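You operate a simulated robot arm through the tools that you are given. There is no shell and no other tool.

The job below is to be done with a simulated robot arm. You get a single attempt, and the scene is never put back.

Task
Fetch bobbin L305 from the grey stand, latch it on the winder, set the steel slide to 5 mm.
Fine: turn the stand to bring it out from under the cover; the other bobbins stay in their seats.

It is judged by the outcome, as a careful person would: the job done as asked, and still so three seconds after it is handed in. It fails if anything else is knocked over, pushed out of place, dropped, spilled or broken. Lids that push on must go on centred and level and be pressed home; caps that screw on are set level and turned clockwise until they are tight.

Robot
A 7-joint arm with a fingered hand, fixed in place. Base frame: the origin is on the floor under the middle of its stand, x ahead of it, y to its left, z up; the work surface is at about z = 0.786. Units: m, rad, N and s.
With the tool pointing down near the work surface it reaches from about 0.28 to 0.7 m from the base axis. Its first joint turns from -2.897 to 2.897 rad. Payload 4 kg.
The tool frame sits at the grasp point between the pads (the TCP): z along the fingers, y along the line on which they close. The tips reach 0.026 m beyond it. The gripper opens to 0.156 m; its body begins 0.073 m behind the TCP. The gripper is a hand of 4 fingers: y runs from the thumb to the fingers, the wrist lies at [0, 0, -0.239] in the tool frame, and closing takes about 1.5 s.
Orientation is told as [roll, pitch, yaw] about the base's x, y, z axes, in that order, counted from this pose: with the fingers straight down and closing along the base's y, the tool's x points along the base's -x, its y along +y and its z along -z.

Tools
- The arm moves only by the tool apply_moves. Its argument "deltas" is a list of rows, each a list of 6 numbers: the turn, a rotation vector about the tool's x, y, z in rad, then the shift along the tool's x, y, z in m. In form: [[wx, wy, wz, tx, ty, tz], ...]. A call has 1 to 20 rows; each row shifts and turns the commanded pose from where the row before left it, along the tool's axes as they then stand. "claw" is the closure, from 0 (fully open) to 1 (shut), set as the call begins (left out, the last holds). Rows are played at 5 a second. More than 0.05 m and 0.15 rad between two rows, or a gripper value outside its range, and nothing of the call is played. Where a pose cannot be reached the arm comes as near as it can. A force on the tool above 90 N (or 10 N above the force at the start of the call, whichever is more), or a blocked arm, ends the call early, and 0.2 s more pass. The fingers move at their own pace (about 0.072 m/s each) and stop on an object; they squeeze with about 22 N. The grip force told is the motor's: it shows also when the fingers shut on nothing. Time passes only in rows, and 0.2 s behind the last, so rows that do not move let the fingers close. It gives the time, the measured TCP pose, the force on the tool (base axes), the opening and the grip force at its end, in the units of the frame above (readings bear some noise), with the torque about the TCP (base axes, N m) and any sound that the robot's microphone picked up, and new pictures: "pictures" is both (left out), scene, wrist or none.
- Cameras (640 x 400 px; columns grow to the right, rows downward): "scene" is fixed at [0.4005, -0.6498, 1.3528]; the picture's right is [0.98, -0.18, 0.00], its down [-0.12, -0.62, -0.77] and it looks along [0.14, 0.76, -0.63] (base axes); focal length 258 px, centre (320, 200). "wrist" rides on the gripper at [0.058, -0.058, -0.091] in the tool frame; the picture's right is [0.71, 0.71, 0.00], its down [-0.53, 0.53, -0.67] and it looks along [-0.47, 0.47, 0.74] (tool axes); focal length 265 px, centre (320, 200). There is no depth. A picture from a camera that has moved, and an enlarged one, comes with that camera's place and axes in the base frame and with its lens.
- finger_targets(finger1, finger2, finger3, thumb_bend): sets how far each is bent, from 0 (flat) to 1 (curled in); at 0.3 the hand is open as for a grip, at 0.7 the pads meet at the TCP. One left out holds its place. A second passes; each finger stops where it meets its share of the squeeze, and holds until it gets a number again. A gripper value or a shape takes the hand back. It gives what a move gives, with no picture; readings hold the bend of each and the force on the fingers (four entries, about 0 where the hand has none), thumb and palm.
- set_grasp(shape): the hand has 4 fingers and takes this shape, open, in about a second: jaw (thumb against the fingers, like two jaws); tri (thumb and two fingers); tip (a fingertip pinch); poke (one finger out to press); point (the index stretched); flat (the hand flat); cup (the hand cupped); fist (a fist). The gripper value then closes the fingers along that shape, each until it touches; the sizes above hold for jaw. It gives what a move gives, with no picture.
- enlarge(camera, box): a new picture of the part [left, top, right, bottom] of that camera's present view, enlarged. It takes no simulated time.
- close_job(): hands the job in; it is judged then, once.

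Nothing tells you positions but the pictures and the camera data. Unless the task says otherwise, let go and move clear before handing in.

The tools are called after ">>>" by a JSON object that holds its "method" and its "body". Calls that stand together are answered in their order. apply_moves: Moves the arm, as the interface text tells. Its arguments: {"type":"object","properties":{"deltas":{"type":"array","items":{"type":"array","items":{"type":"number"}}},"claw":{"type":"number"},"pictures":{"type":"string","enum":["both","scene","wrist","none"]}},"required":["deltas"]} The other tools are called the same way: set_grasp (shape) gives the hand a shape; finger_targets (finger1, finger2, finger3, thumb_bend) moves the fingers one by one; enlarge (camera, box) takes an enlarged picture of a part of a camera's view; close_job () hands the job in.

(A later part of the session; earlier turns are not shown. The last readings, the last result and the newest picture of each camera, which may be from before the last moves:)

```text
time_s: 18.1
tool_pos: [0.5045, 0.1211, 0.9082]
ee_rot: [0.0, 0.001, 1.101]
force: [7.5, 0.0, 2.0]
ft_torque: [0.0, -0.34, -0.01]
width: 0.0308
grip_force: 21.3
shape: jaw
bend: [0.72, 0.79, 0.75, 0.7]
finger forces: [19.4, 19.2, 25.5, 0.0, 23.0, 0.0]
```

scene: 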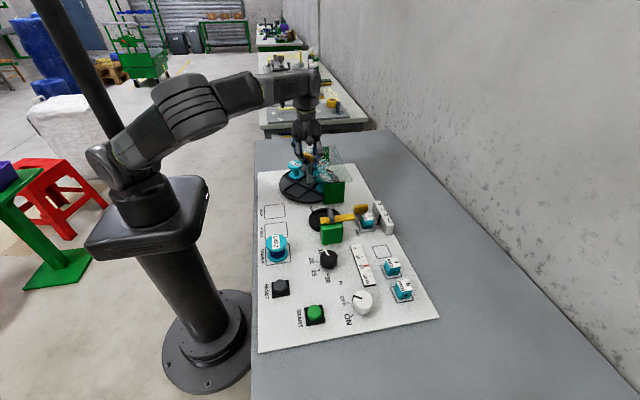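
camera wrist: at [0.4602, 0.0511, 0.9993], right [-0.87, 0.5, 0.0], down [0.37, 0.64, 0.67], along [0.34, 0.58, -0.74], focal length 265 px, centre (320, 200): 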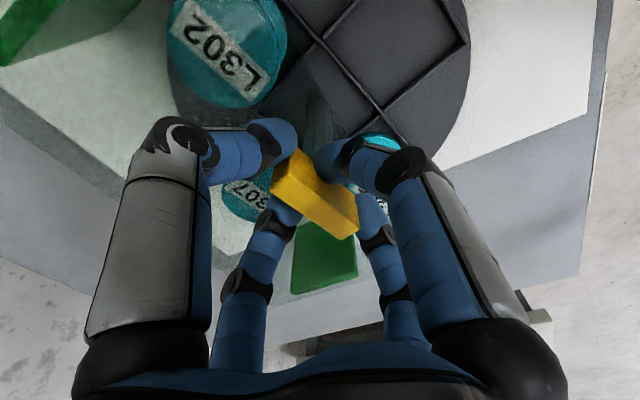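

>>> {"method": "apply_moves", "body": {"deltas": [[0, 0, -0.118, -0.0002, -0.0004, 0], [0, 0, -0.118, -0.0001, -0.0003, 0], [0, 0, -0.118, 0, -0.0003, 0], [0, 0, -0.117, 0, 0, 0], [0, 0, 0, 0, 0, 0]]}}

>>> {"method": "enlarge", "body": {"camera": "scene", "box": [270, 120, 370, 200]}}

```text
time_s: 19.3
tool_pos: [0.505, 0.1207, 0.9087]
ee_rot: [-0.001, 0.0, 1.574]
force: [14.4, -3.3, -9.3]
ft_torque: [-0.04, -0.49, -0.01]
width: 0.0303
grip_force: 22.4
shape: jaw
bend: [0.71, 0.79, 0.75, 0.7]
finger forces: [19.6, 16.3, 19.1, 0.0, 25.7, 0.1]
camera wrist: at [0.5624, 0.0637, 1.0001], right [-0.71, -0.71, 0.0], down [-0.53, 0.53, 0.67], along [-0.47, 0.47, -0.74], focal length 265 px, centre (320, 200)
```

scene: 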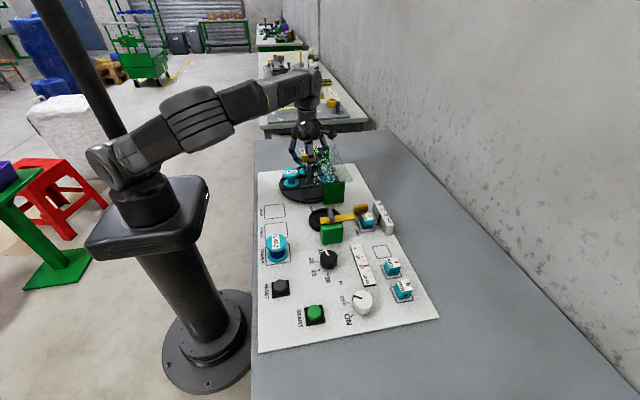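
wrist: 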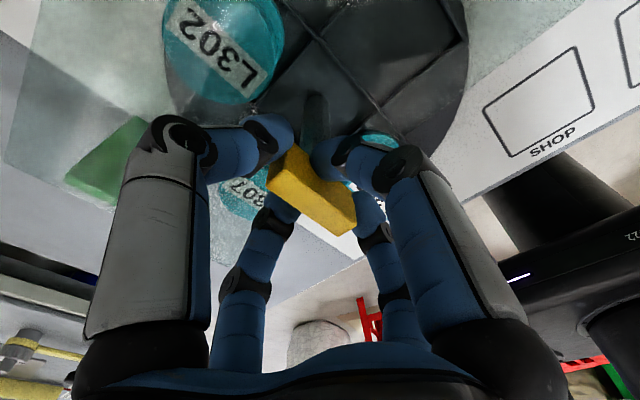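

```text
5.00 times, centred on (320, 160) of scene
camera zoom: at [0.4005, -0.6498, 1.3528], right [0.98, -0.18, 0.0], down [-0.12, -0.62, -0.77], along [0.14, 0.76, -0.63], focal length 1290 px, centre (320, 400)
```

zoom: 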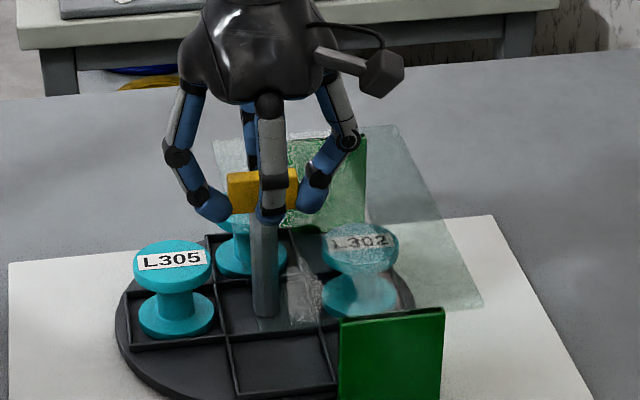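

L305 has swung fully out to the robot's side, clear of the cover. I'll relax the residual side force, then open the hand and rise straight up.

>>> {"method": "apply_moves", "body": {"deltas": [[0, 0, 0, 0, -0.001, 0.0003], [0, 0, 0, 0, -0.001, 0.0003], [0, 0, 0, 0, 0, 0]], "pictures": "none"}}

>>> {"method": "apply_moves", "body": {"deltas": [[0, 0, 0, 0, 0, 0], [0, 0, 0, 0, 0, 0], [0, 0, 0, 0, 0, 0], [0, 0, 0, 0, 0, 0], [0, 0, 0, 0, 0, 0], [0, 0, 0, 0, 0, 0], [0, 0, 0, 0, 0, 0]], "claw": 0.0, "pictures": "scene"}}

>>> {"method": "enlarge", "body": {"camera": "scene", "box": [270, 120, 370, 200]}}

```text
time_s: 20.1
tool_pos: [0.5074, 0.123, 0.9087]
ee_rot: [-0.002, 0.002, 1.571]
force: [0.3, -12.7, 15.9]
ft_torque: [-0.39, -0.06, -0.02]
width: 0.0297
grip_force: 22.0
shape: jaw
bend: [0.72, 0.49, 0.75, 0.7]
finger forces: [33.7, 21.4, 21.5, 0.0, 19.7, 0.0]
```

```text
time_s: 21.7
tool_pos: [0.507, 0.1231, 0.9083]
ee_rot: [-0.002, 0.001, 1.569]
force: [-0.9, 0.2, 0.1]
ft_torque: [0.01, -0.01, -0.03]
width: 0.1558
grip_force: 0.0
shape: jaw
bend: [0.3, 0.3, 0.3, 0.3]
finger forces: [0.1, 0.0, 0.0, 0.1, 0.1, 0.0]
```

scene: 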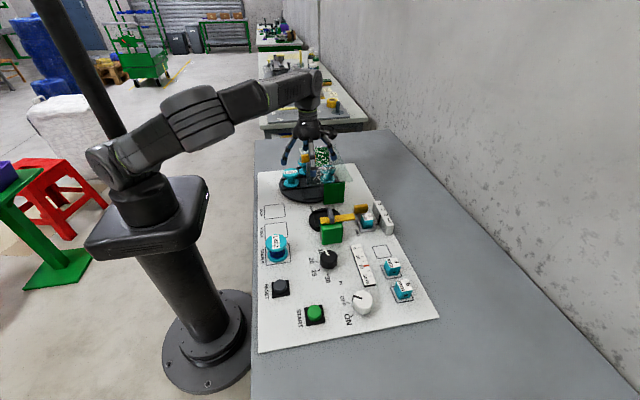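

```text
5.00 times, centred on (320, 160) of scene
camera zoom: at [0.4005, -0.6498, 1.3528], right [0.98, -0.18, 0.0], down [-0.12, -0.62, -0.77], along [0.14, 0.76, -0.63], focal length 1290 px, centre (320, 400)
```

zoom: 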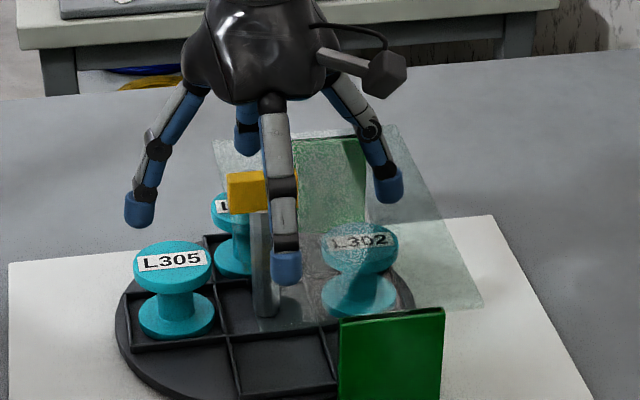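

The flag is released with the stand turned. I'll rise straight up, then swing the hand's yaw toward the pick orientation.

>>> {"method": "apply_moves", "body": {"deltas": [[0, 0, 0, 0, 0, -0.03], [0, 0, 0, 0, 0, -0.045], [0, 0, 0, 0, 0, -0.045], [0, 0, 0, 0, 0, 0]]}}

>>> {"method": "enlarge", "body": {"camera": "scene", "box": [270, 140, 350, 210]}}

>>> {"method": "enlarge", "body": {"camera": "wrist", "box": [200, 0, 440, 200]}}

```text
time_s: 22.7
tool_pos: [0.5064, 0.1222, 1.0265]
ee_rot: [0.0, 0.0, 1.57]
force: [-0.3, 0.6, 0.0]
ft_torque: [0.01, -0.02, -0.01]
width: 0.1561
grip_force: 0.2
shape: jaw
bend: [0.3, 0.3, 0.3, 0.3]
finger forces: [0.1, 0.1, 0.1, 0.0, 0.0, 0.0]
camera wrist: at [0.5634, 0.0643, 1.1177], right [-0.71, -0.71, 0.0], down [-0.53, 0.53, 0.67], along [-0.47, 0.47, -0.74], focal length 265 px, centre (320, 200)
```

scene: 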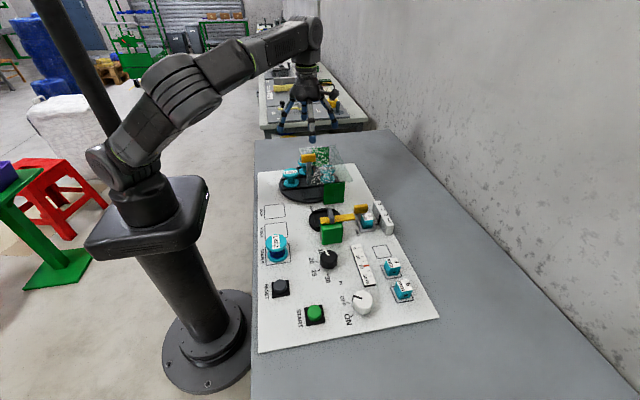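
wrist: 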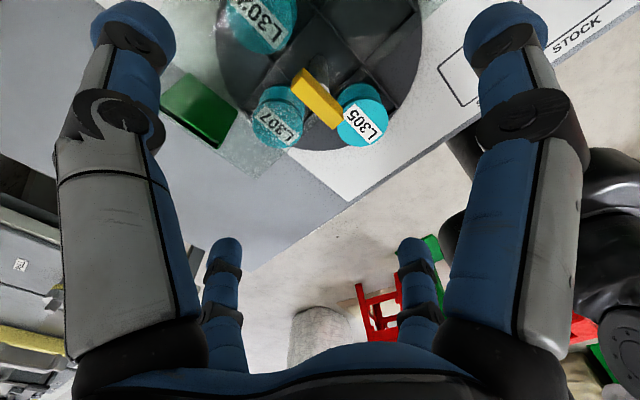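

```text
5.71 times, centred on (310, 175) of scene
camera zoom: at [0.4005, -0.6498, 1.3528], right [0.98, -0.18, 0.0], down [-0.12, -0.62, -0.77], along [0.14, 0.76, -0.63], focal length 1475 px, centre (377, 343)
```

zoom: 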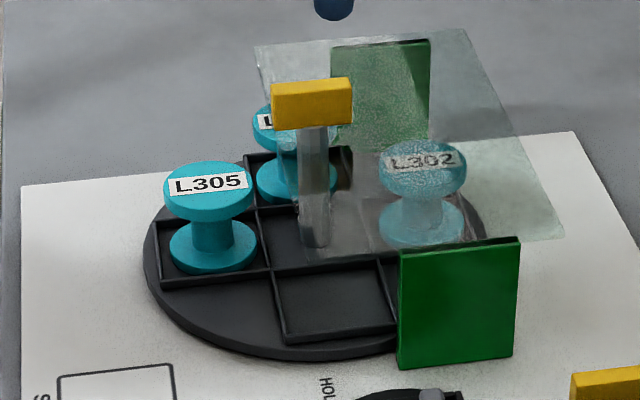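

```text
2.00 times, centred on (320, 100) of wrist
camera zoom: at [0.5634, 0.0643, 1.1177], right [-0.71, -0.71, 0.0], down [-0.53, 0.53, 0.67], along [-0.47, 0.47, -0.74], focal length 531 px, centre (320, 400)
```

zoom: 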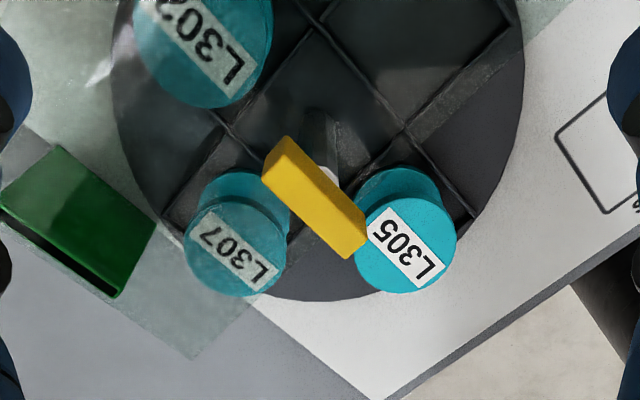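

L305's top flange is near (0.438, 0.123) with its top at z≈0.848. I'll set a two-finger pinch with the idle fingers splayed, then shift above L305 and yaw so that a tilt will lift one idle finger clear over the cover and flag.

>>> {"method": "set_grasp", "body": {"shape": "tip"}}

>>> {"method": "finger_targets", "body": {"finger1": 0.0, "finger2": 0.46, "finger3": 0.0, "thumb_bend": 0.46}}

>>> {"method": "apply_moves", "body": {"deltas": [[0, 0, 0, -0.0015, 0.038, 0], [0, 0, 0, -0.0015, 0.038, 0], [0, 0, -0.148, 0, 0, 0], [0, 0, -0.148, 0, 0, 0], [0, 0, -0.148, 0, 0, 0], [0, 0, -0.148, 0, 0, 0], [0, 0, -0.148, 0, 0, 0], [0, 0, -0.148, 0, 0, 0], [0, 0, -0.148, 0, 0, 0], [0, 0, -0.148, 0, 0, 0], [0, 0, 0, 0, 0, 0]]}}

```text
time_s: 23.6
tool_pos: [0.5055, 0.1223, 1.026]
ee_rot: [0.0, 0.002, 1.57]
force: [-0.3, -0.2, -0.2]
ft_torque: [0.0, -0.02, 0.01]
width: 0.1558
grip_force: 0.0
shape: tip
bend: [0.12, 0.3, 0.12, 0.3]
finger forces: [0.1, 0.1, 0.0, 0.0, 0.0, 0.1]
```

```text
time_s: 24.6
tool_pos: [0.5054, 0.122, 1.0252]
ee_rot: [-0.001, 0.0, 1.572]
force: [-1.4, 0.2, -0.9]
ft_torque: [0.0, 0.02, -0.01]
width: 0.1151
grip_force: 0.1
shape: fingers
bend: [0.01, 0.46, 0.01, 0.46]
finger forces: [0.1, 0.1, 0.0, 0.1, 0.0, 0.0]
```

```text
time_s: 27.0
tool_pos: [0.4307, 0.1253, 1.029]
ee_rot: [0.0, 0.0, 2.757]
force: [-0.3, -0.6, -0.6]
ft_torque: [-0.02, 0.0, 0.02]
width: 0.1151
grip_force: 0.1
shape: fingers
bend: [0.01, 0.46, 0.01, 0.46]
finger forces: [0.1, 0.0, 0.0, 0.0, 0.1, 0.1]
camera wrist: at [0.5062, 0.1571, 1.1196], right [0.39, -0.92, 0.0], down [-0.69, -0.29, 0.67], along [-0.61, -0.26, -0.74], focal length 265 px, centre (320, 200)
```

scene: 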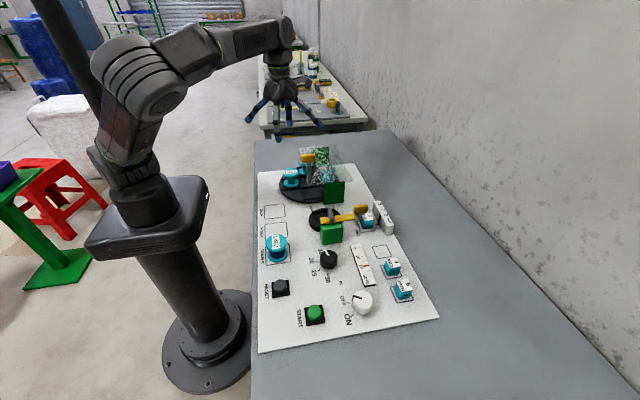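
wrist: 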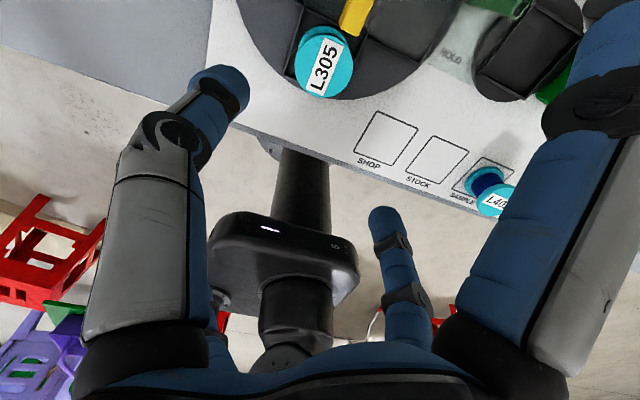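

Yaw is right and L305 is visible. Now I'll tilt the hand about the pinch axis so the idle finger on the cover side lifts.

>>> {"method": "apply_moves", "body": {"deltas": [[0, 0.118, 0, 0, 0, 0], [0, 0.118, 0, 0, 0, 0], [0, 0.118, 0, 0, 0, 0], [0, 0.117, 0, 0, 0, 0], [0, 0, 0, 0, 0, 0]]}}

>>> {"method": "enlarge", "body": {"camera": "scene", "box": [240, 60, 360, 200]}}

>>> {"method": "enlarge", "body": {"camera": "wrist", "box": [220, 20, 440, 200]}}

```text
time_s: 28.2
tool_pos: [0.4302, 0.1228, 1.0279]
ee_rot: [0.0, 0.473, 2.755]
force: [-0.3, 0.2, -0.8]
ft_torque: [-0.02, -0.02, -0.02]
width: 0.1151
grip_force: 0.0
shape: fingers
bend: [0.01, 0.46, 0.01, 0.46]
finger forces: [0.0, 0.0, 0.0, 0.0, 0.1, 0.0]
camera wrist: at [0.4614, 0.1736, 1.1359], right [0.32, -0.89, 0.32], down [-0.91, -0.2, 0.36], along [-0.25, -0.41, -0.88], focal length 265 px, centre (320, 200)
```

scene: 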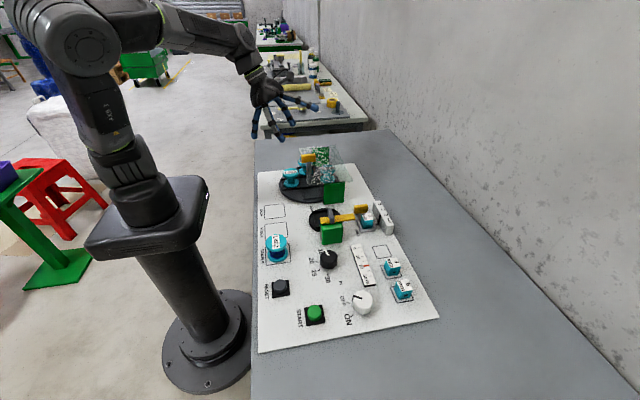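
wrist: 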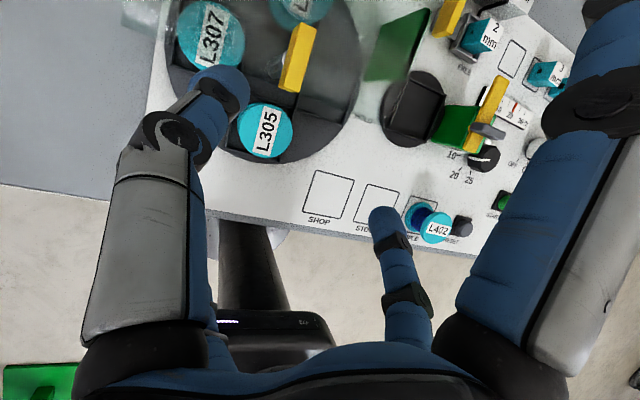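

```text
2.86 times, centred on (300, 130) of scene
camera zoom: at [0.4005, -0.6498, 1.3528], right [0.98, -0.18, 0.0], down [-0.12, -0.62, -0.77], along [0.14, 0.76, -0.63], focal length 737 px, centre (377, 400)
```

zoom: 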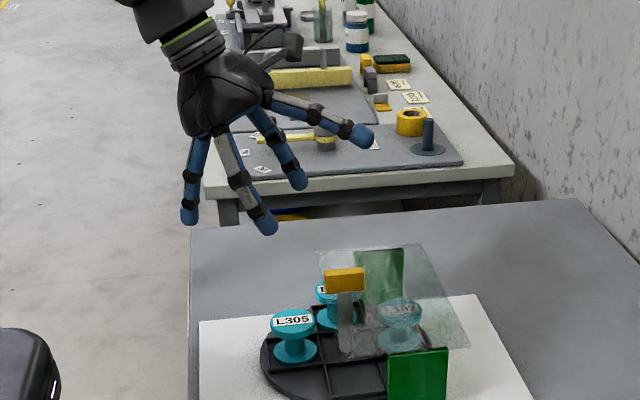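

```text
2.22 times, centred on (330, 110) of wrist
camera zoom: at [0.4614, 0.1736, 1.1359], right [0.32, -0.89, 0.32], down [-0.91, -0.2, 0.36], along [-0.25, -0.41, -0.88], focal length 590 px, centre (298, 400)
```

zoom: 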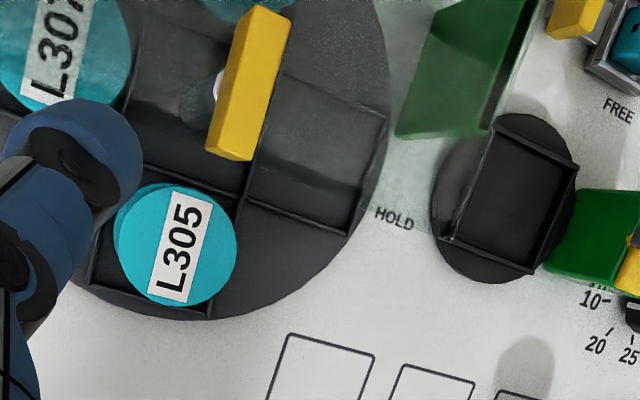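

The tilt is as planned and L305 measures about (0.438, 0.125), top z≈0.849. I'll descend vertically to an intermediate height and check alignment again.

>>> {"method": "apply_moves", "body": {"deltas": [[0, 0, 0, -0.0167, -0.0014, 0.0321], [0, 0, 0, -0.0167, -0.0014, 0.0321], [0, 0, 0, -0.0167, -0.0014, 0.0321], [0, 0, 0, 0, 0, 0]]}}

>>> {"method": "enlarge", "body": {"camera": "scene", "box": [250, 110, 350, 210]}}

>>> {"method": "enlarge", "body": {"camera": "wrist", "box": [160, 20, 440, 260]}}

```text
time_s: 29.2
tool_pos: [0.4308, 0.1277, 0.9186]
ee_rot: [0.0, 0.472, 2.755]
force: [-0.6, 0.3, 0.0]
ft_torque: [0.01, 0.03, -0.01]
width: 0.1154
grip_force: 0.1
shape: fingers
bend: [0.01, 0.46, 0.01, 0.46]
finger forces: [0.1, 0.1, 0.1, 0.0, 0.1, 0.0]
camera wrist: at [0.4614, 0.1782, 1.0267], right [0.32, -0.89, 0.32], down [-0.91, -0.2, 0.36], along [-0.25, -0.41, -0.88], focal length 265 px, centre (320, 200)
```

scene: 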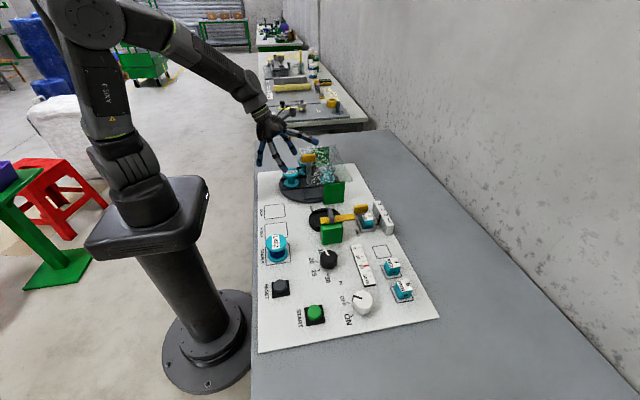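
wrist: 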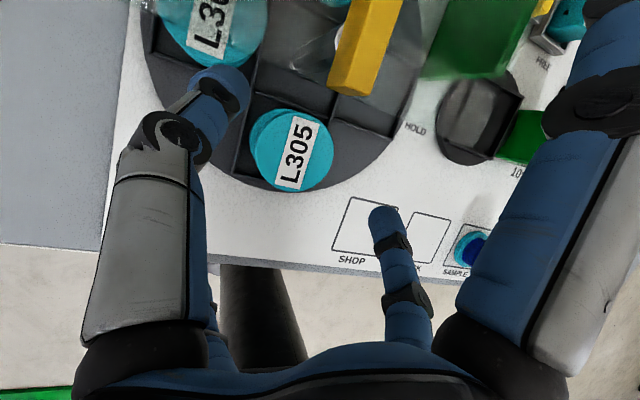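

```text
4.00 times, centred on (300, 160) of scene
camera zoom: at [0.4005, -0.6498, 1.3528], right [0.98, -0.18, 0.0], down [-0.12, -0.62, -0.77], along [0.14, 0.76, -0.63], focal length 1032 px, centre (400, 360)
```

zoom: 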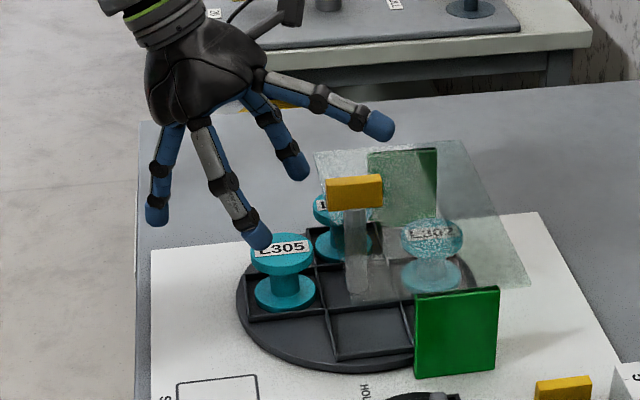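

```text
1.67 times, centred on (300, 140) of wrist
camera zoom: at [0.4614, 0.1782, 1.0267], right [0.32, -0.89, 0.32], down [-0.91, -0.2, 0.36], along [-0.25, -0.41, -0.88], focal length 442 px, centre (353, 300)
```

zoom: 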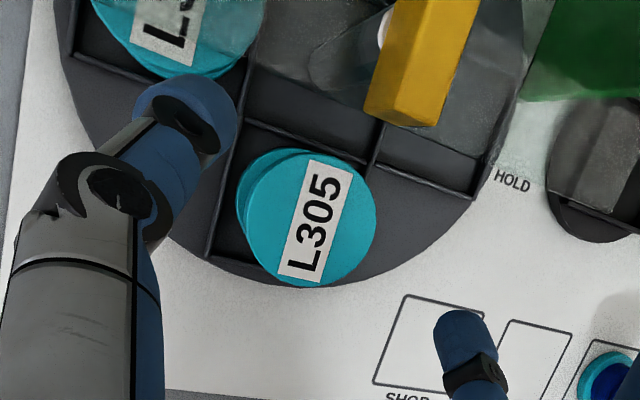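

The raised finger clears the flag and the pinch straddles L305. I'll descend the last 59 mm to pinch height in three steps.

>>> {"method": "apply_moves", "body": {"deltas": [[0, 0, 0, -0.0088, -0.0003, 0.0177], [0, 0, 0, -0.0088, -0.0003, 0.0177], [0, 0, 0, -0.0088, -0.0003, 0.0177], [0, 0, 0, 0, 0, 0]]}}

>>> {"method": "enlarge", "body": {"camera": "scene", "box": [260, 130, 350, 210]}}

>>> {"method": "enlarge", "body": {"camera": "wrist", "box": [180, 60, 460, 260]}}

```text
time_s: 30.2
tool_pos: [0.4333, 0.1292, 0.8606]
ee_rot: [-0.001, 0.47, 2.754]
force: [-0.4, -0.2, 0.3]
ft_torque: [-0.02, 0.0, 0.02]
width: 0.1154
grip_force: 0.0
shape: fingers
bend: [0.01, 0.46, 0.01, 0.46]
finger forces: [0.0, 0.0, 0.1, 0.0, 0.0, 0.1]
camera wrist: at [0.4641, 0.1793, 0.9675], right [0.32, -0.89, 0.32], down [-0.91, -0.2, 0.36], along [-0.26, -0.41, -0.88], focal length 265 px, centre (320, 200)
```

scene: 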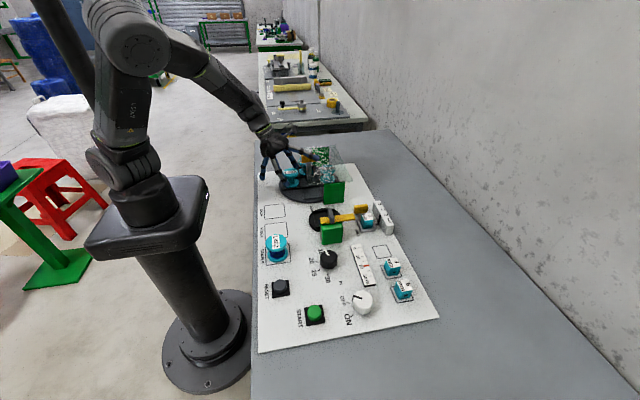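
wrist: 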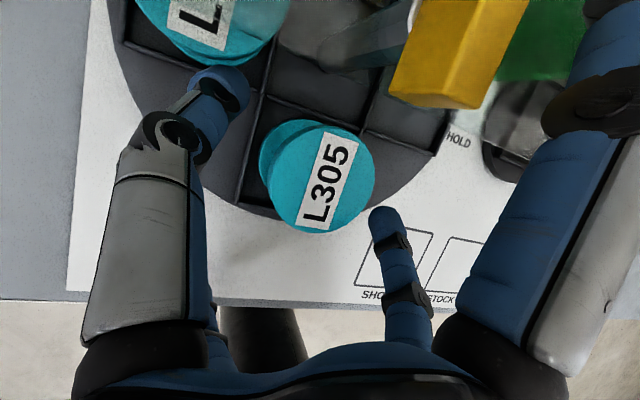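

```text
5.00 times, centred on (305, 170) of scene
camera zoom: at [0.4005, -0.6498, 1.3528], right [0.98, -0.18, 0.0], down [-0.12, -0.62, -0.77], along [0.14, 0.76, -0.63], focal length 1290 px, centre (395, 350)
```

zoom: 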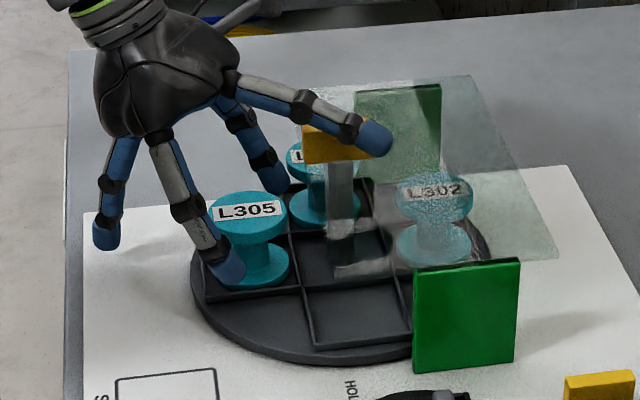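

```text
2.00 times, centred on (320, 160) of wrist
camera zoom: at [0.4641, 0.1793, 0.9675], right [0.32, -0.89, 0.32], down [-0.91, -0.2, 0.36], along [-0.26, -0.41, -0.88], focal length 531 px, centre (320, 280)
```

zoom: 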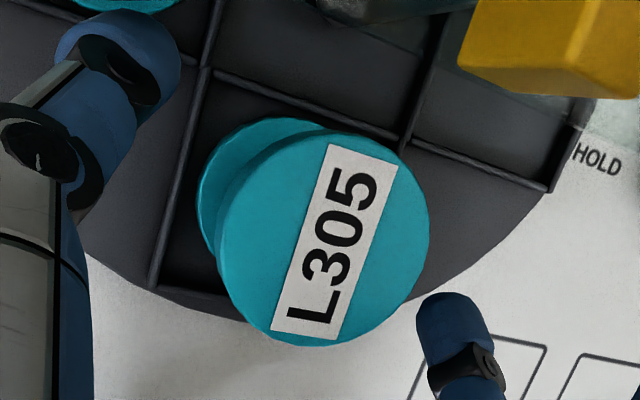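

The pinch axis lines up with L305's axis within about a millimetre. I'll close thumb and finger 2 gradually and watch the contact forces.

>>> {"method": "finger_targets", "body": {"finger2": 0.55, "thumb_bend": 0.55}}

>>> {"method": "enlarge", "body": {"camera": "wrist", "box": [180, 60, 460, 260]}}

```text
time_s: 31.2
tool_pos: [0.4324, 0.1285, 0.8605]
ee_rot: [-0.001, 0.47, 2.756]
force: [0.5, -0.3, -0.9]
ft_torque: [0.02, 0.0, 0.06]
width: 0.1089
grip_force: 0.0
shape: fingers
bend: [0.01, 0.55, 0.01, 0.55]
finger forces: [0.1, 0.0, 0.1, 0.0, 0.0, 0.0]
```

```text
2.00 times, centred on (320, 160) of wrist
camera zoom: at [0.4641, 0.1793, 0.9678], right [0.32, -0.89, 0.32], down [-0.91, -0.2, 0.36], along [-0.25, -0.41, -0.88], focal length 531 px, centre (320, 280)
```

zoom: 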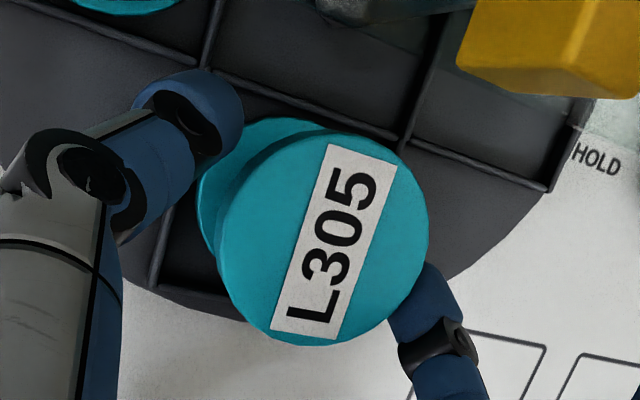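

>>> {"method": "finger_targets", "body": {"finger2": 0.6, "thumb_bend": 0.6}}

>>> {"method": "enlarge", "body": {"camera": "wrist", "box": [180, 60, 460, 260]}}

>>> {"method": "enlarge", "body": {"camera": "scene", "box": [265, 150, 325, 210]}}

```text
time_s: 32.2
tool_pos: [0.4325, 0.1294, 0.8606]
ee_rot: [-0.001, 0.471, 2.753]
force: [0.8, -0.9, -0.6]
ft_torque: [0.0, 0.02, 0.01]
width: 0.1073
grip_force: 2.9
shape: fingers
bend: [0.01, 0.57, 0.01, 0.58]
finger forces: [0.0, 2.9, 0.1, 0.1, 3.3, 0.0]
```

```text
2.00 times, centred on (320, 160) of wrist
camera zoom: at [0.4641, 0.1793, 0.9678], right [0.32, -0.89, 0.32], down [-0.91, -0.2, 0.36], along [-0.25, -0.41, -0.88], focal length 531 px, centre (320, 280)
```

zoom: 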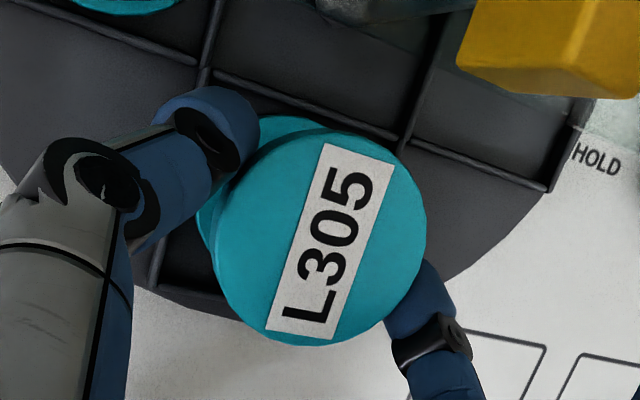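

```text
6.67 times, centred on (295, 180) of scene
camera zoom: at [0.4005, -0.6498, 1.3528], right [0.98, -0.18, 0.0], down [-0.12, -0.62, -0.77], along [0.14, 0.76, -0.63], focal length 1721 px, centre (487, 333)
```

zoom: 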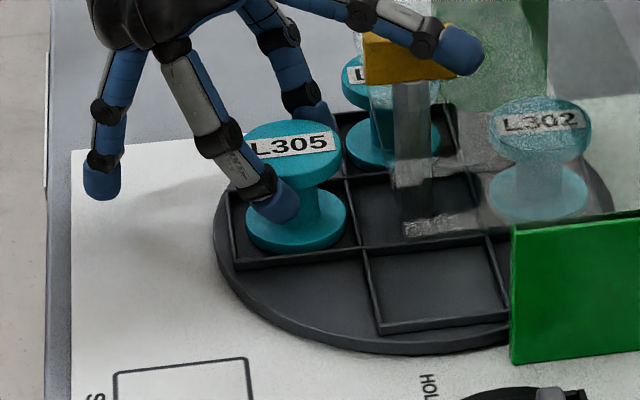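

Both fingers touch at about 3 N and the bobbin is still upright. I'll tighten the pinch to full squeeze.

>>> {"method": "finger_targets", "body": {"finger2": 0.85, "thumb_bend": 0.85}}

>>> {"method": "enlarge", "body": {"camera": "wrist", "box": [180, 60, 460, 260]}}

>>> {"method": "enlarge", "body": {"camera": "scene", "box": [265, 150, 325, 210]}}

```text
time_s: 33.2
tool_pos: [0.4323, 0.1296, 0.8603]
ee_rot: [0.0, 0.472, 2.756]
force: [0.1, 0.9, -0.3]
ft_torque: [0.06, -0.07, 0.01]
width: 0.1012
grip_force: 17.4
shape: fingers
bend: [0.01, 0.48, 0.01, 0.75]
finger forces: [0.0, 16.4, 0.0, 0.0, 18.7, 0.1]
```

```text
2.00 times, centred on (320, 160) of wrist
camera zoom: at [0.4641, 0.1794, 0.9678], right [0.32, -0.89, 0.32], down [-0.91, -0.2, 0.36], along [-0.25, -0.41, -0.88], focal length 531 px, centre (320, 280)
```

zoom: 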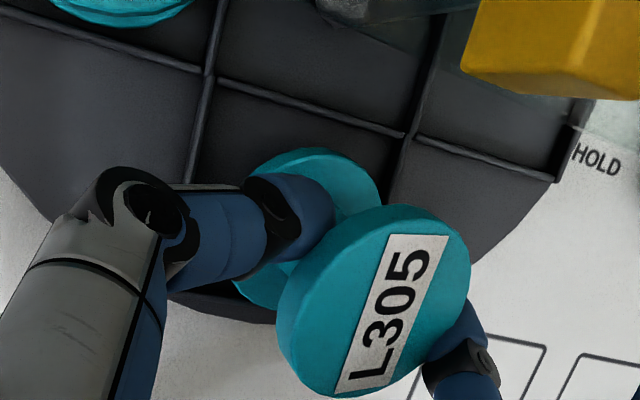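

```text
6.67 times, centred on (295, 180) of scene
camera zoom: at [0.4005, -0.6498, 1.3528], right [0.98, -0.18, 0.0], down [-0.12, -0.62, -0.77], along [0.14, 0.76, -0.63], focal length 1721 px, centre (487, 333)
```

zoom: 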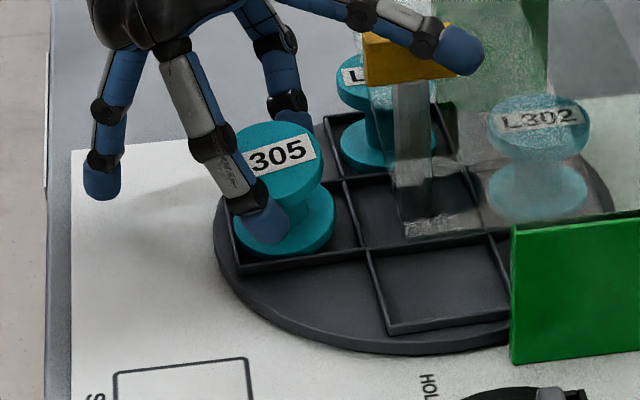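

The fingers push against each other unevenly; the thumb overpowered finger 2 and tipped the bobbin a little. I'll open again right away to let it settle, and then reassess the grip.

>>> {"method": "finger_targets", "body": {"finger2": 0.48, "thumb_bend": 0.56}}

>>> {"method": "enlarge", "body": {"camera": "wrist", "box": [180, 60, 460, 260]}}

>>> {"method": "enlarge", "body": {"camera": "scene", "box": [265, 150, 325, 210]}}

```text
time_s: 34.2
tool_pos: [0.4332, 0.1298, 0.8606]
ee_rot: [-0.001, 0.471, 2.755]
force: [-0.3, -0.2, -0.9]
ft_torque: [0.01, -0.03, -0.01]
width: 0.1081
grip_force: 0.1
shape: fingers
bend: [0.01, 0.48, 0.01, 0.56]
finger forces: [0.0, 0.0, 0.0, 0.0, 0.1, 0.1]
```

```text
2.00 times, centred on (320, 160) of wrist
camera zoom: at [0.4641, 0.1793, 0.9678], right [0.32, -0.89, 0.32], down [-0.91, -0.2, 0.36], along [-0.25, -0.41, -0.88], focal length 531 px, centre (320, 280)
```

zoom: 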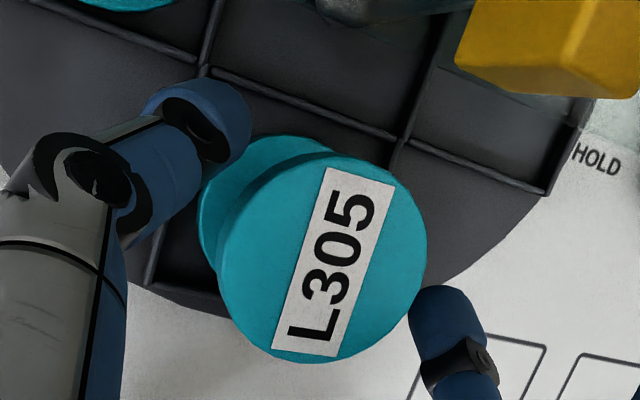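

```text
6.67 times, centred on (295, 180) of scene
camera zoom: at [0.4005, -0.6498, 1.3528], right [0.98, -0.18, 0.0], down [-0.12, -0.62, -0.77], along [0.14, 0.76, -0.63], focal length 1721 px, centre (487, 333)
```

zoom: 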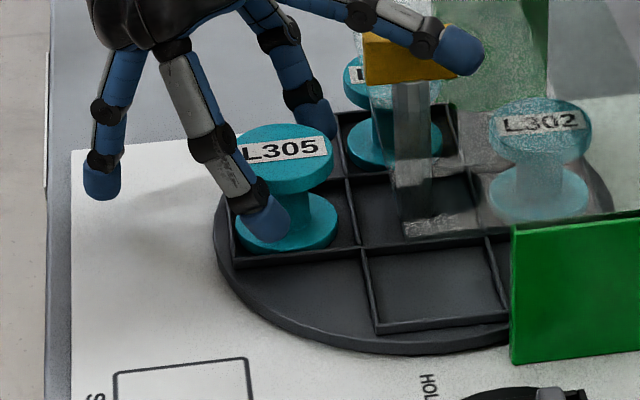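

The bobbin stands upright again in its seat, shifted a few mm, and the stand held its turn. My grip was also too low, with the fingertips under the flange. I'll open, re-centre on the bobbin's new position, raise 9 mm, and then use a gentler pinch short of force saturation.

>>> {"method": "finger_targets", "body": {"finger2": 0.46, "thumb_bend": 0.46}}

>>> {"method": "apply_moves", "body": {"deltas": [[0, 0, 0, 0, 0, 0], [0, 0, 0, -0.0014, 0.0031, -0.0108], [0, 0, 0, 0, 0, 0], [0, 0, 0, 0, 0, 0]], "pictures": "wrist"}}

>>> {"method": "enlarge", "body": {"camera": "wrist", "box": [180, 60, 460, 260]}}

>>> {"method": "enlarge", "body": {"camera": "scene", "box": [265, 150, 325, 210]}}

```text
time_s: 35.2
tool_pos: [0.4329, 0.1312, 0.86]
ee_rot: [-0.002, 0.471, 2.754]
force: [-0.1, -0.5, 0.2]
ft_torque: [0.0, 0.04, 0.0]
width: 0.1151
grip_force: 0.0
shape: fingers
bend: [0.01, 0.46, 0.01, 0.46]
finger forces: [0.0, 0.0, 0.0, 0.0, 0.0, 0.0]
```

```text
time_s: 36.2
tool_pos: [0.4252, 0.1279, 0.8692]
ee_rot: [-0.001, 0.471, 2.753]
force: [0.2, 0.3, -0.2]
ft_torque: [0.0, -0.04, -0.01]
width: 0.1151
grip_force: 0.1
shape: fingers
bend: [0.01, 0.46, 0.01, 0.46]
finger forces: [0.1, 0.0, 0.0, 0.0, 0.1, 0.0]
camera wrist: at [0.4565, 0.1781, 0.9766], right [0.32, -0.89, 0.32], down [-0.91, -0.2, 0.36], along [-0.25, -0.41, -0.88], focal length 265 px, centre (320, 200)
```

wrist: 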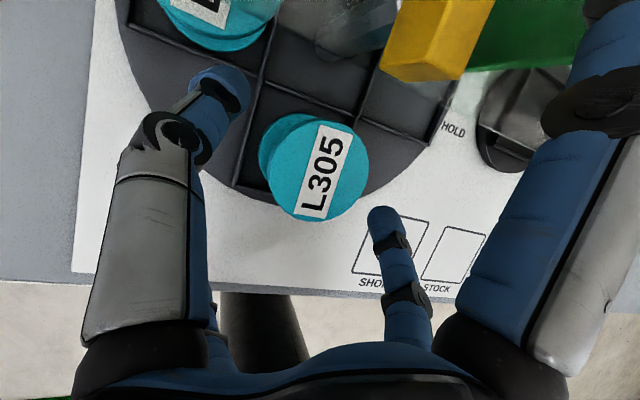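

```text
2.00 times, centred on (320, 160) of wrist
camera zoom: at [0.4565, 0.1781, 0.9766], right [0.32, -0.89, 0.32], down [-0.91, -0.2, 0.36], along [-0.25, -0.41, -0.88], focal length 531 px, centre (320, 280)
```

zoom: 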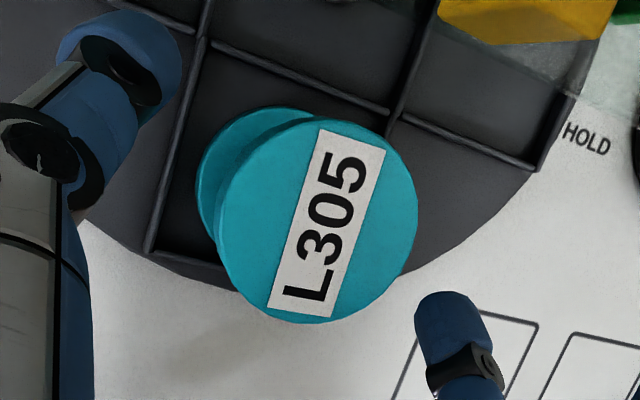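

```text
6.67 times, centred on (295, 180) of scene
camera zoom: at [0.4005, -0.6498, 1.3528], right [0.98, -0.18, 0.0], down [-0.12, -0.62, -0.77], along [0.14, 0.76, -0.63], focal length 1721 px, centre (487, 333)
```

zoom: 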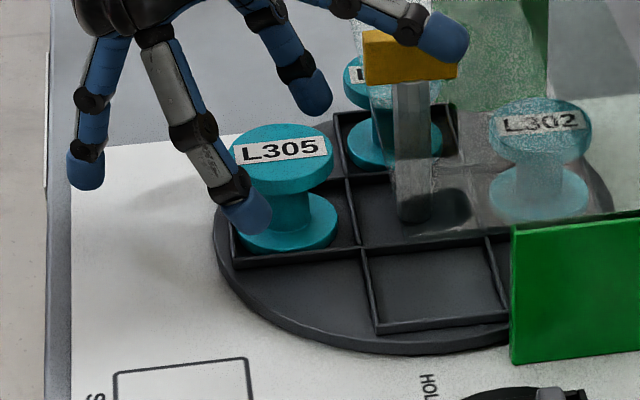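

Position checks out: pinch line (0.434, 0.124) against bobbin (0.435, 0.125). I'll close gently to first contact.

>>> {"method": "finger_targets", "body": {"finger2": 0.59, "thumb_bend": 0.59}}

>>> {"method": "enlarge", "body": {"camera": "wrist", "box": [180, 60, 460, 260]}}

>>> {"method": "enlarge", "body": {"camera": "scene", "box": [265, 150, 325, 210]}}

```text
time_s: 37.2
tool_pos: [0.4255, 0.1292, 0.8691]
ee_rot: [0.002, 0.47, 2.753]
force: [-0.3, 0.0, -0.5]
ft_torque: [0.0, 0.0, -0.03]
width: 0.1075
grip_force: 2.4
shape: fingers
bend: [0.01, 0.56, 0.01, 0.57]
finger forces: [0.0, 2.5, 0.0, 0.1, 2.6, 0.0]
```

```text
2.00 times, centred on (320, 160) of wrist
camera zoom: at [0.4565, 0.1781, 0.9765], right [0.32, -0.89, 0.32], down [-0.91, -0.2, 0.36], along [-0.25, -0.41, -0.88], focal length 531 px, centre (320, 280)
```

zoom: 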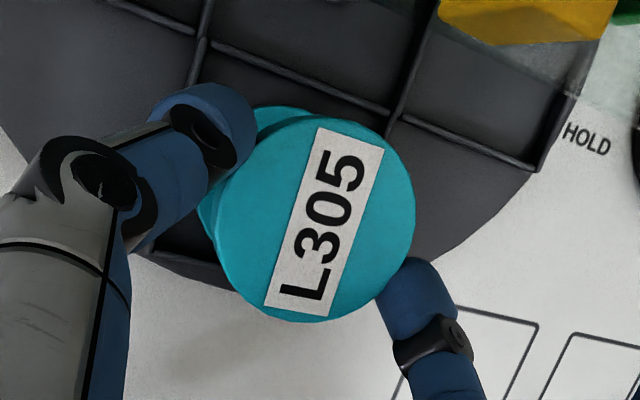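

```text
6.67 times, centred on (295, 180) of scene
camera zoom: at [0.4005, -0.6498, 1.3528], right [0.98, -0.18, 0.0], down [-0.12, -0.62, -0.77], along [0.14, 0.76, -0.63], focal length 1721 px, centre (487, 333)
```

zoom: 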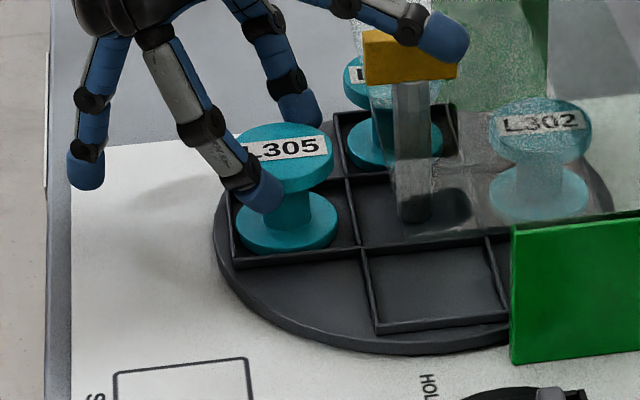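

Contact is even at 2.5 N per side. I'll raise the hand another 5 mm so the fingertips bear on the rim of the flange, then squeeze moderately.

>>> {"method": "finger_targets", "body": {"finger2": 0.5, "thumb_bend": 0.5}}

>>> {"method": "apply_moves", "body": {"deltas": [[0, 0, 0, 0.0023, 0, -0.0045], [0, 0, 0, 0, 0, 0], [0, 0, 0, 0, 0, 0]], "pictures": "none"}}

>>> {"method": "finger_targets", "body": {"finger2": 0.6, "thumb_bend": 0.6}}

>>> {"method": "enlarge", "body": {"camera": "wrist", "box": [180, 60, 460, 260]}}

>>> {"method": "enlarge", "body": {"camera": "scene", "box": [265, 150, 325, 210]}}

```text
time_s: 38.2
tool_pos: [0.4261, 0.1282, 0.8706]
ee_rot: [0.0, 0.47, 2.754]
force: [0.1, -0.1, 0.8]
ft_torque: [0.0, 0.03, -0.05]
width: 0.1117
grip_force: 0.0
shape: fingers
bend: [0.01, 0.5, 0.01, 0.5]
finger forces: [0.0, 0.1, 0.0, 0.0, 0.0, 0.0]
```

```text
time_s: 39.0
tool_pos: [0.4265, 0.1268, 0.8753]
ee_rot: [0.001, 0.47, 2.755]
force: [-0.3, -0.8, -0.1]
ft_torque: [-0.01, -0.01, -0.02]
width: 0.1123
grip_force: 0.0
shape: fingers
bend: [0.01, 0.5, 0.01, 0.5]
finger forces: [0.0, 0.0, 0.0, 0.0, 0.0, 0.0]
```

```text
time_s: 40.0
tool_pos: [0.426, 0.1279, 0.8746]
ee_rot: [0.0, 0.471, 2.756]
force: [0.5, -0.1, 1.4]
ft_torque: [-0.01, 0.01, 0.03]
width: 0.1076
grip_force: 3.6
shape: fingers
bend: [0.01, 0.56, 0.01, 0.58]
finger forces: [0.0, 3.3, 0.1, 0.1, 3.6, 0.0]
```

```text
2.00 times, centred on (320, 160) of wrist
camera zoom: at [0.4572, 0.1777, 0.9817], right [0.32, -0.89, 0.32], down [-0.91, -0.2, 0.36], along [-0.25, -0.41, -0.88], focal length 531 px, centre (320, 280)
```

zoom: 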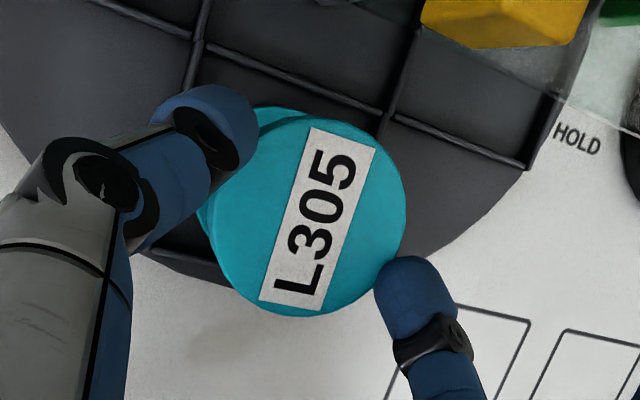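

```text
6.67 times, centred on (295, 180) of scene
camera zoom: at [0.4005, -0.6498, 1.3528], right [0.98, -0.18, 0.0], down [-0.12, -0.62, -0.77], along [0.14, 0.76, -0.63], focal length 1721 px, centre (487, 333)
```

zoom: 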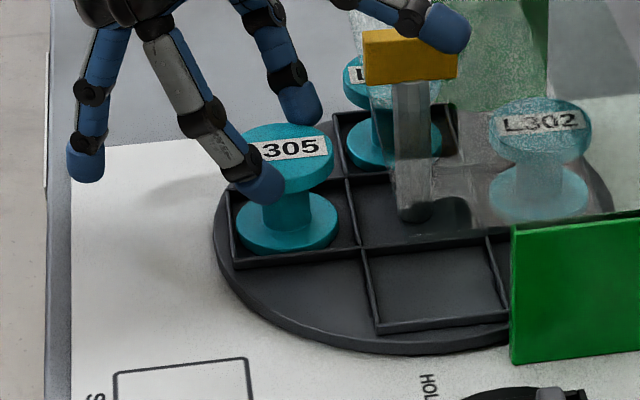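

Now the tips bear on the rim. I'll increase the squeeze in small steps and check balance.

>>> {"method": "finger_targets", "body": {"finger2": 0.63, "thumb_bend": 0.63}}

>>> {"method": "enlarge", "body": {"camera": "wrist", "box": [180, 60, 460, 260]}}

>>> {"method": "enlarge", "body": {"camera": "scene", "box": [265, 150, 325, 210]}}

```text
time_s: 41.0
tool_pos: [0.4259, 0.128, 0.8744]
ee_rot: [0.0, 0.471, 2.754]
force: [0.0, -0.2, 2.9]
ft_torque: [0.01, -0.04, 0.05]
width: 0.1065
grip_force: 6.7
shape: fingers
bend: [0.01, 0.56, 0.01, 0.59]
finger forces: [0.0, 5.9, 0.0, 0.0, 6.3, 0.0]
```

```text
2.00 times, centred on (320, 160) of wrist
camera zoom: at [0.4571, 0.1777, 0.9817], right [0.32, -0.89, 0.32], down [-0.91, -0.2, 0.36], along [-0.25, -0.41, -0.88], focal length 531 px, centre (320, 280)
```

zoom: 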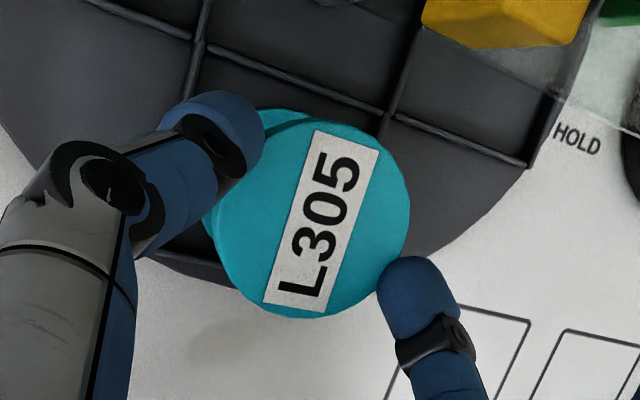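

```text
6.67 times, centred on (295, 180) of scene
camera zoom: at [0.4005, -0.6498, 1.3528], right [0.98, -0.18, 0.0], down [-0.12, -0.62, -0.77], along [0.14, 0.76, -0.63], focal length 1721 px, centre (487, 333)
```

zoom: 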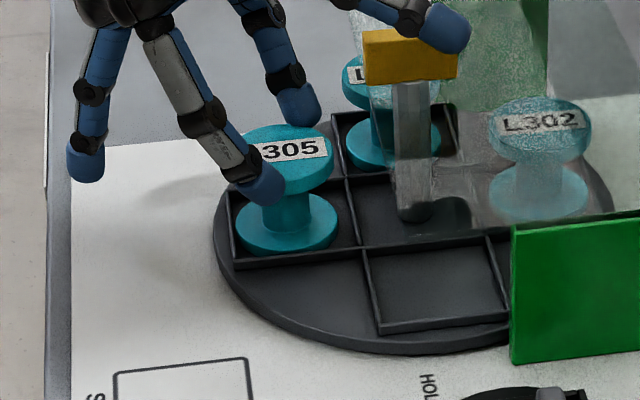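

>>> {"method": "finger_targets", "body": {"finger2": 0.67, "thumb_bend": 0.65}}

>>> {"method": "enlarge", "body": {"camera": "wrist", "box": [180, 60, 460, 260]}}

>>> {"method": "enlarge", "body": {"camera": "scene", "box": [265, 150, 325, 210]}}

```text
time_s: 42.0
tool_pos: [0.4266, 0.1291, 0.8732]
ee_rot: [0.001, 0.47, 2.755]
force: [0.8, -0.2, 2.2]
ft_torque: [0.01, 0.01, 0.02]
width: 0.1066
grip_force: 7.5
shape: fingers
bend: [0.01, 0.56, 0.01, 0.6]
finger forces: [0.1, 7.5, 0.0, 0.0, 7.7, 0.1]
```

```text
2.00 times, centred on (320, 160) of wrist
camera zoom: at [0.4571, 0.1777, 0.9817], right [0.32, -0.89, 0.32], down [-0.91, -0.2, 0.36], along [-0.25, -0.41, -0.88], focal length 531 px, centre (320, 280)
```

zoom: 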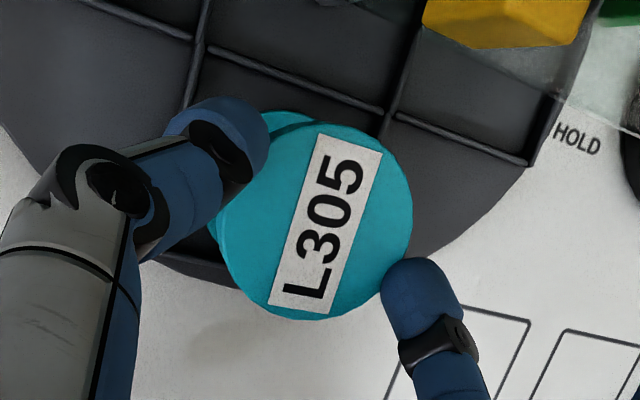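

```text
6.67 times, centred on (295, 180) of scene
camera zoom: at [0.4005, -0.6498, 1.3528], right [0.98, -0.18, 0.0], down [-0.12, -0.62, -0.77], along [0.14, 0.76, -0.63], focal length 1721 px, centre (487, 333)
```

zoom: 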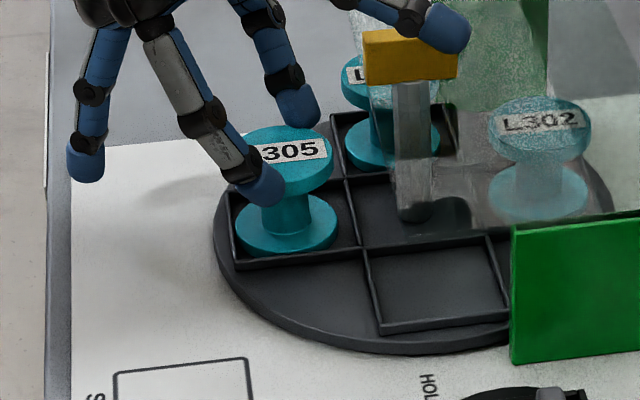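

Squeeze is balanced at about 7.6 N. I'll try a small 8 mm lift and look.

>>> {"method": "apply_moves", "body": {"deltas": [[0, 0, 0, 0.0018, 0, -0.0036], [0, 0, 0, 0.0018, 0, -0.0036], [0, 0, 0, 0, 0, 0]], "pictures": "none"}}

>>> {"method": "enlarge", "body": {"camera": "wrist", "box": [180, 60, 460, 260]}}

>>> {"method": "enlarge", "body": {"camera": "scene", "box": [265, 150, 325, 210]}}

```text
time_s: 42.8
tool_pos: [0.4261, 0.1268, 0.8836]
ee_rot: [0.0, 0.471, 2.754]
force: [1.0, -0.3, -0.9]
ft_torque: [0.01, 0.0, 0.01]
width: 0.1058
grip_force: 6.4
shape: fingers
bend: [0.01, 0.56, 0.01, 0.6]
finger forces: [0.2, 5.9, 0.1, 0.0, 5.9, 0.0]
```

```text
2.00 times, centred on (320, 160) of wrist
camera zoom: at [0.4567, 0.1782, 0.9908], right [0.32, -0.89, 0.32], down [-0.91, -0.2, 0.36], along [-0.26, -0.41, -0.88], focal length 531 px, centre (320, 280)
```

zoom: 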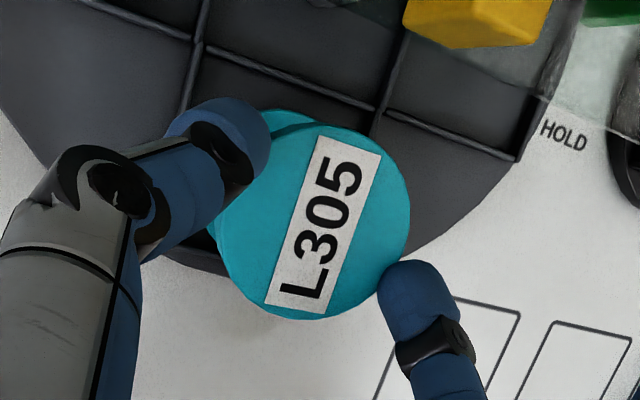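

```text
6.67 times, centred on (295, 180) of scene
camera zoom: at [0.4005, -0.6498, 1.3528], right [0.98, -0.18, 0.0], down [-0.12, -0.62, -0.77], along [0.14, 0.76, -0.63], focal length 1721 px, centre (487, 333)
```

zoom: 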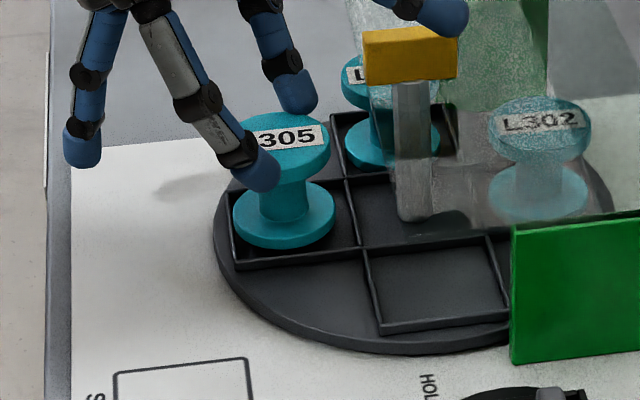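

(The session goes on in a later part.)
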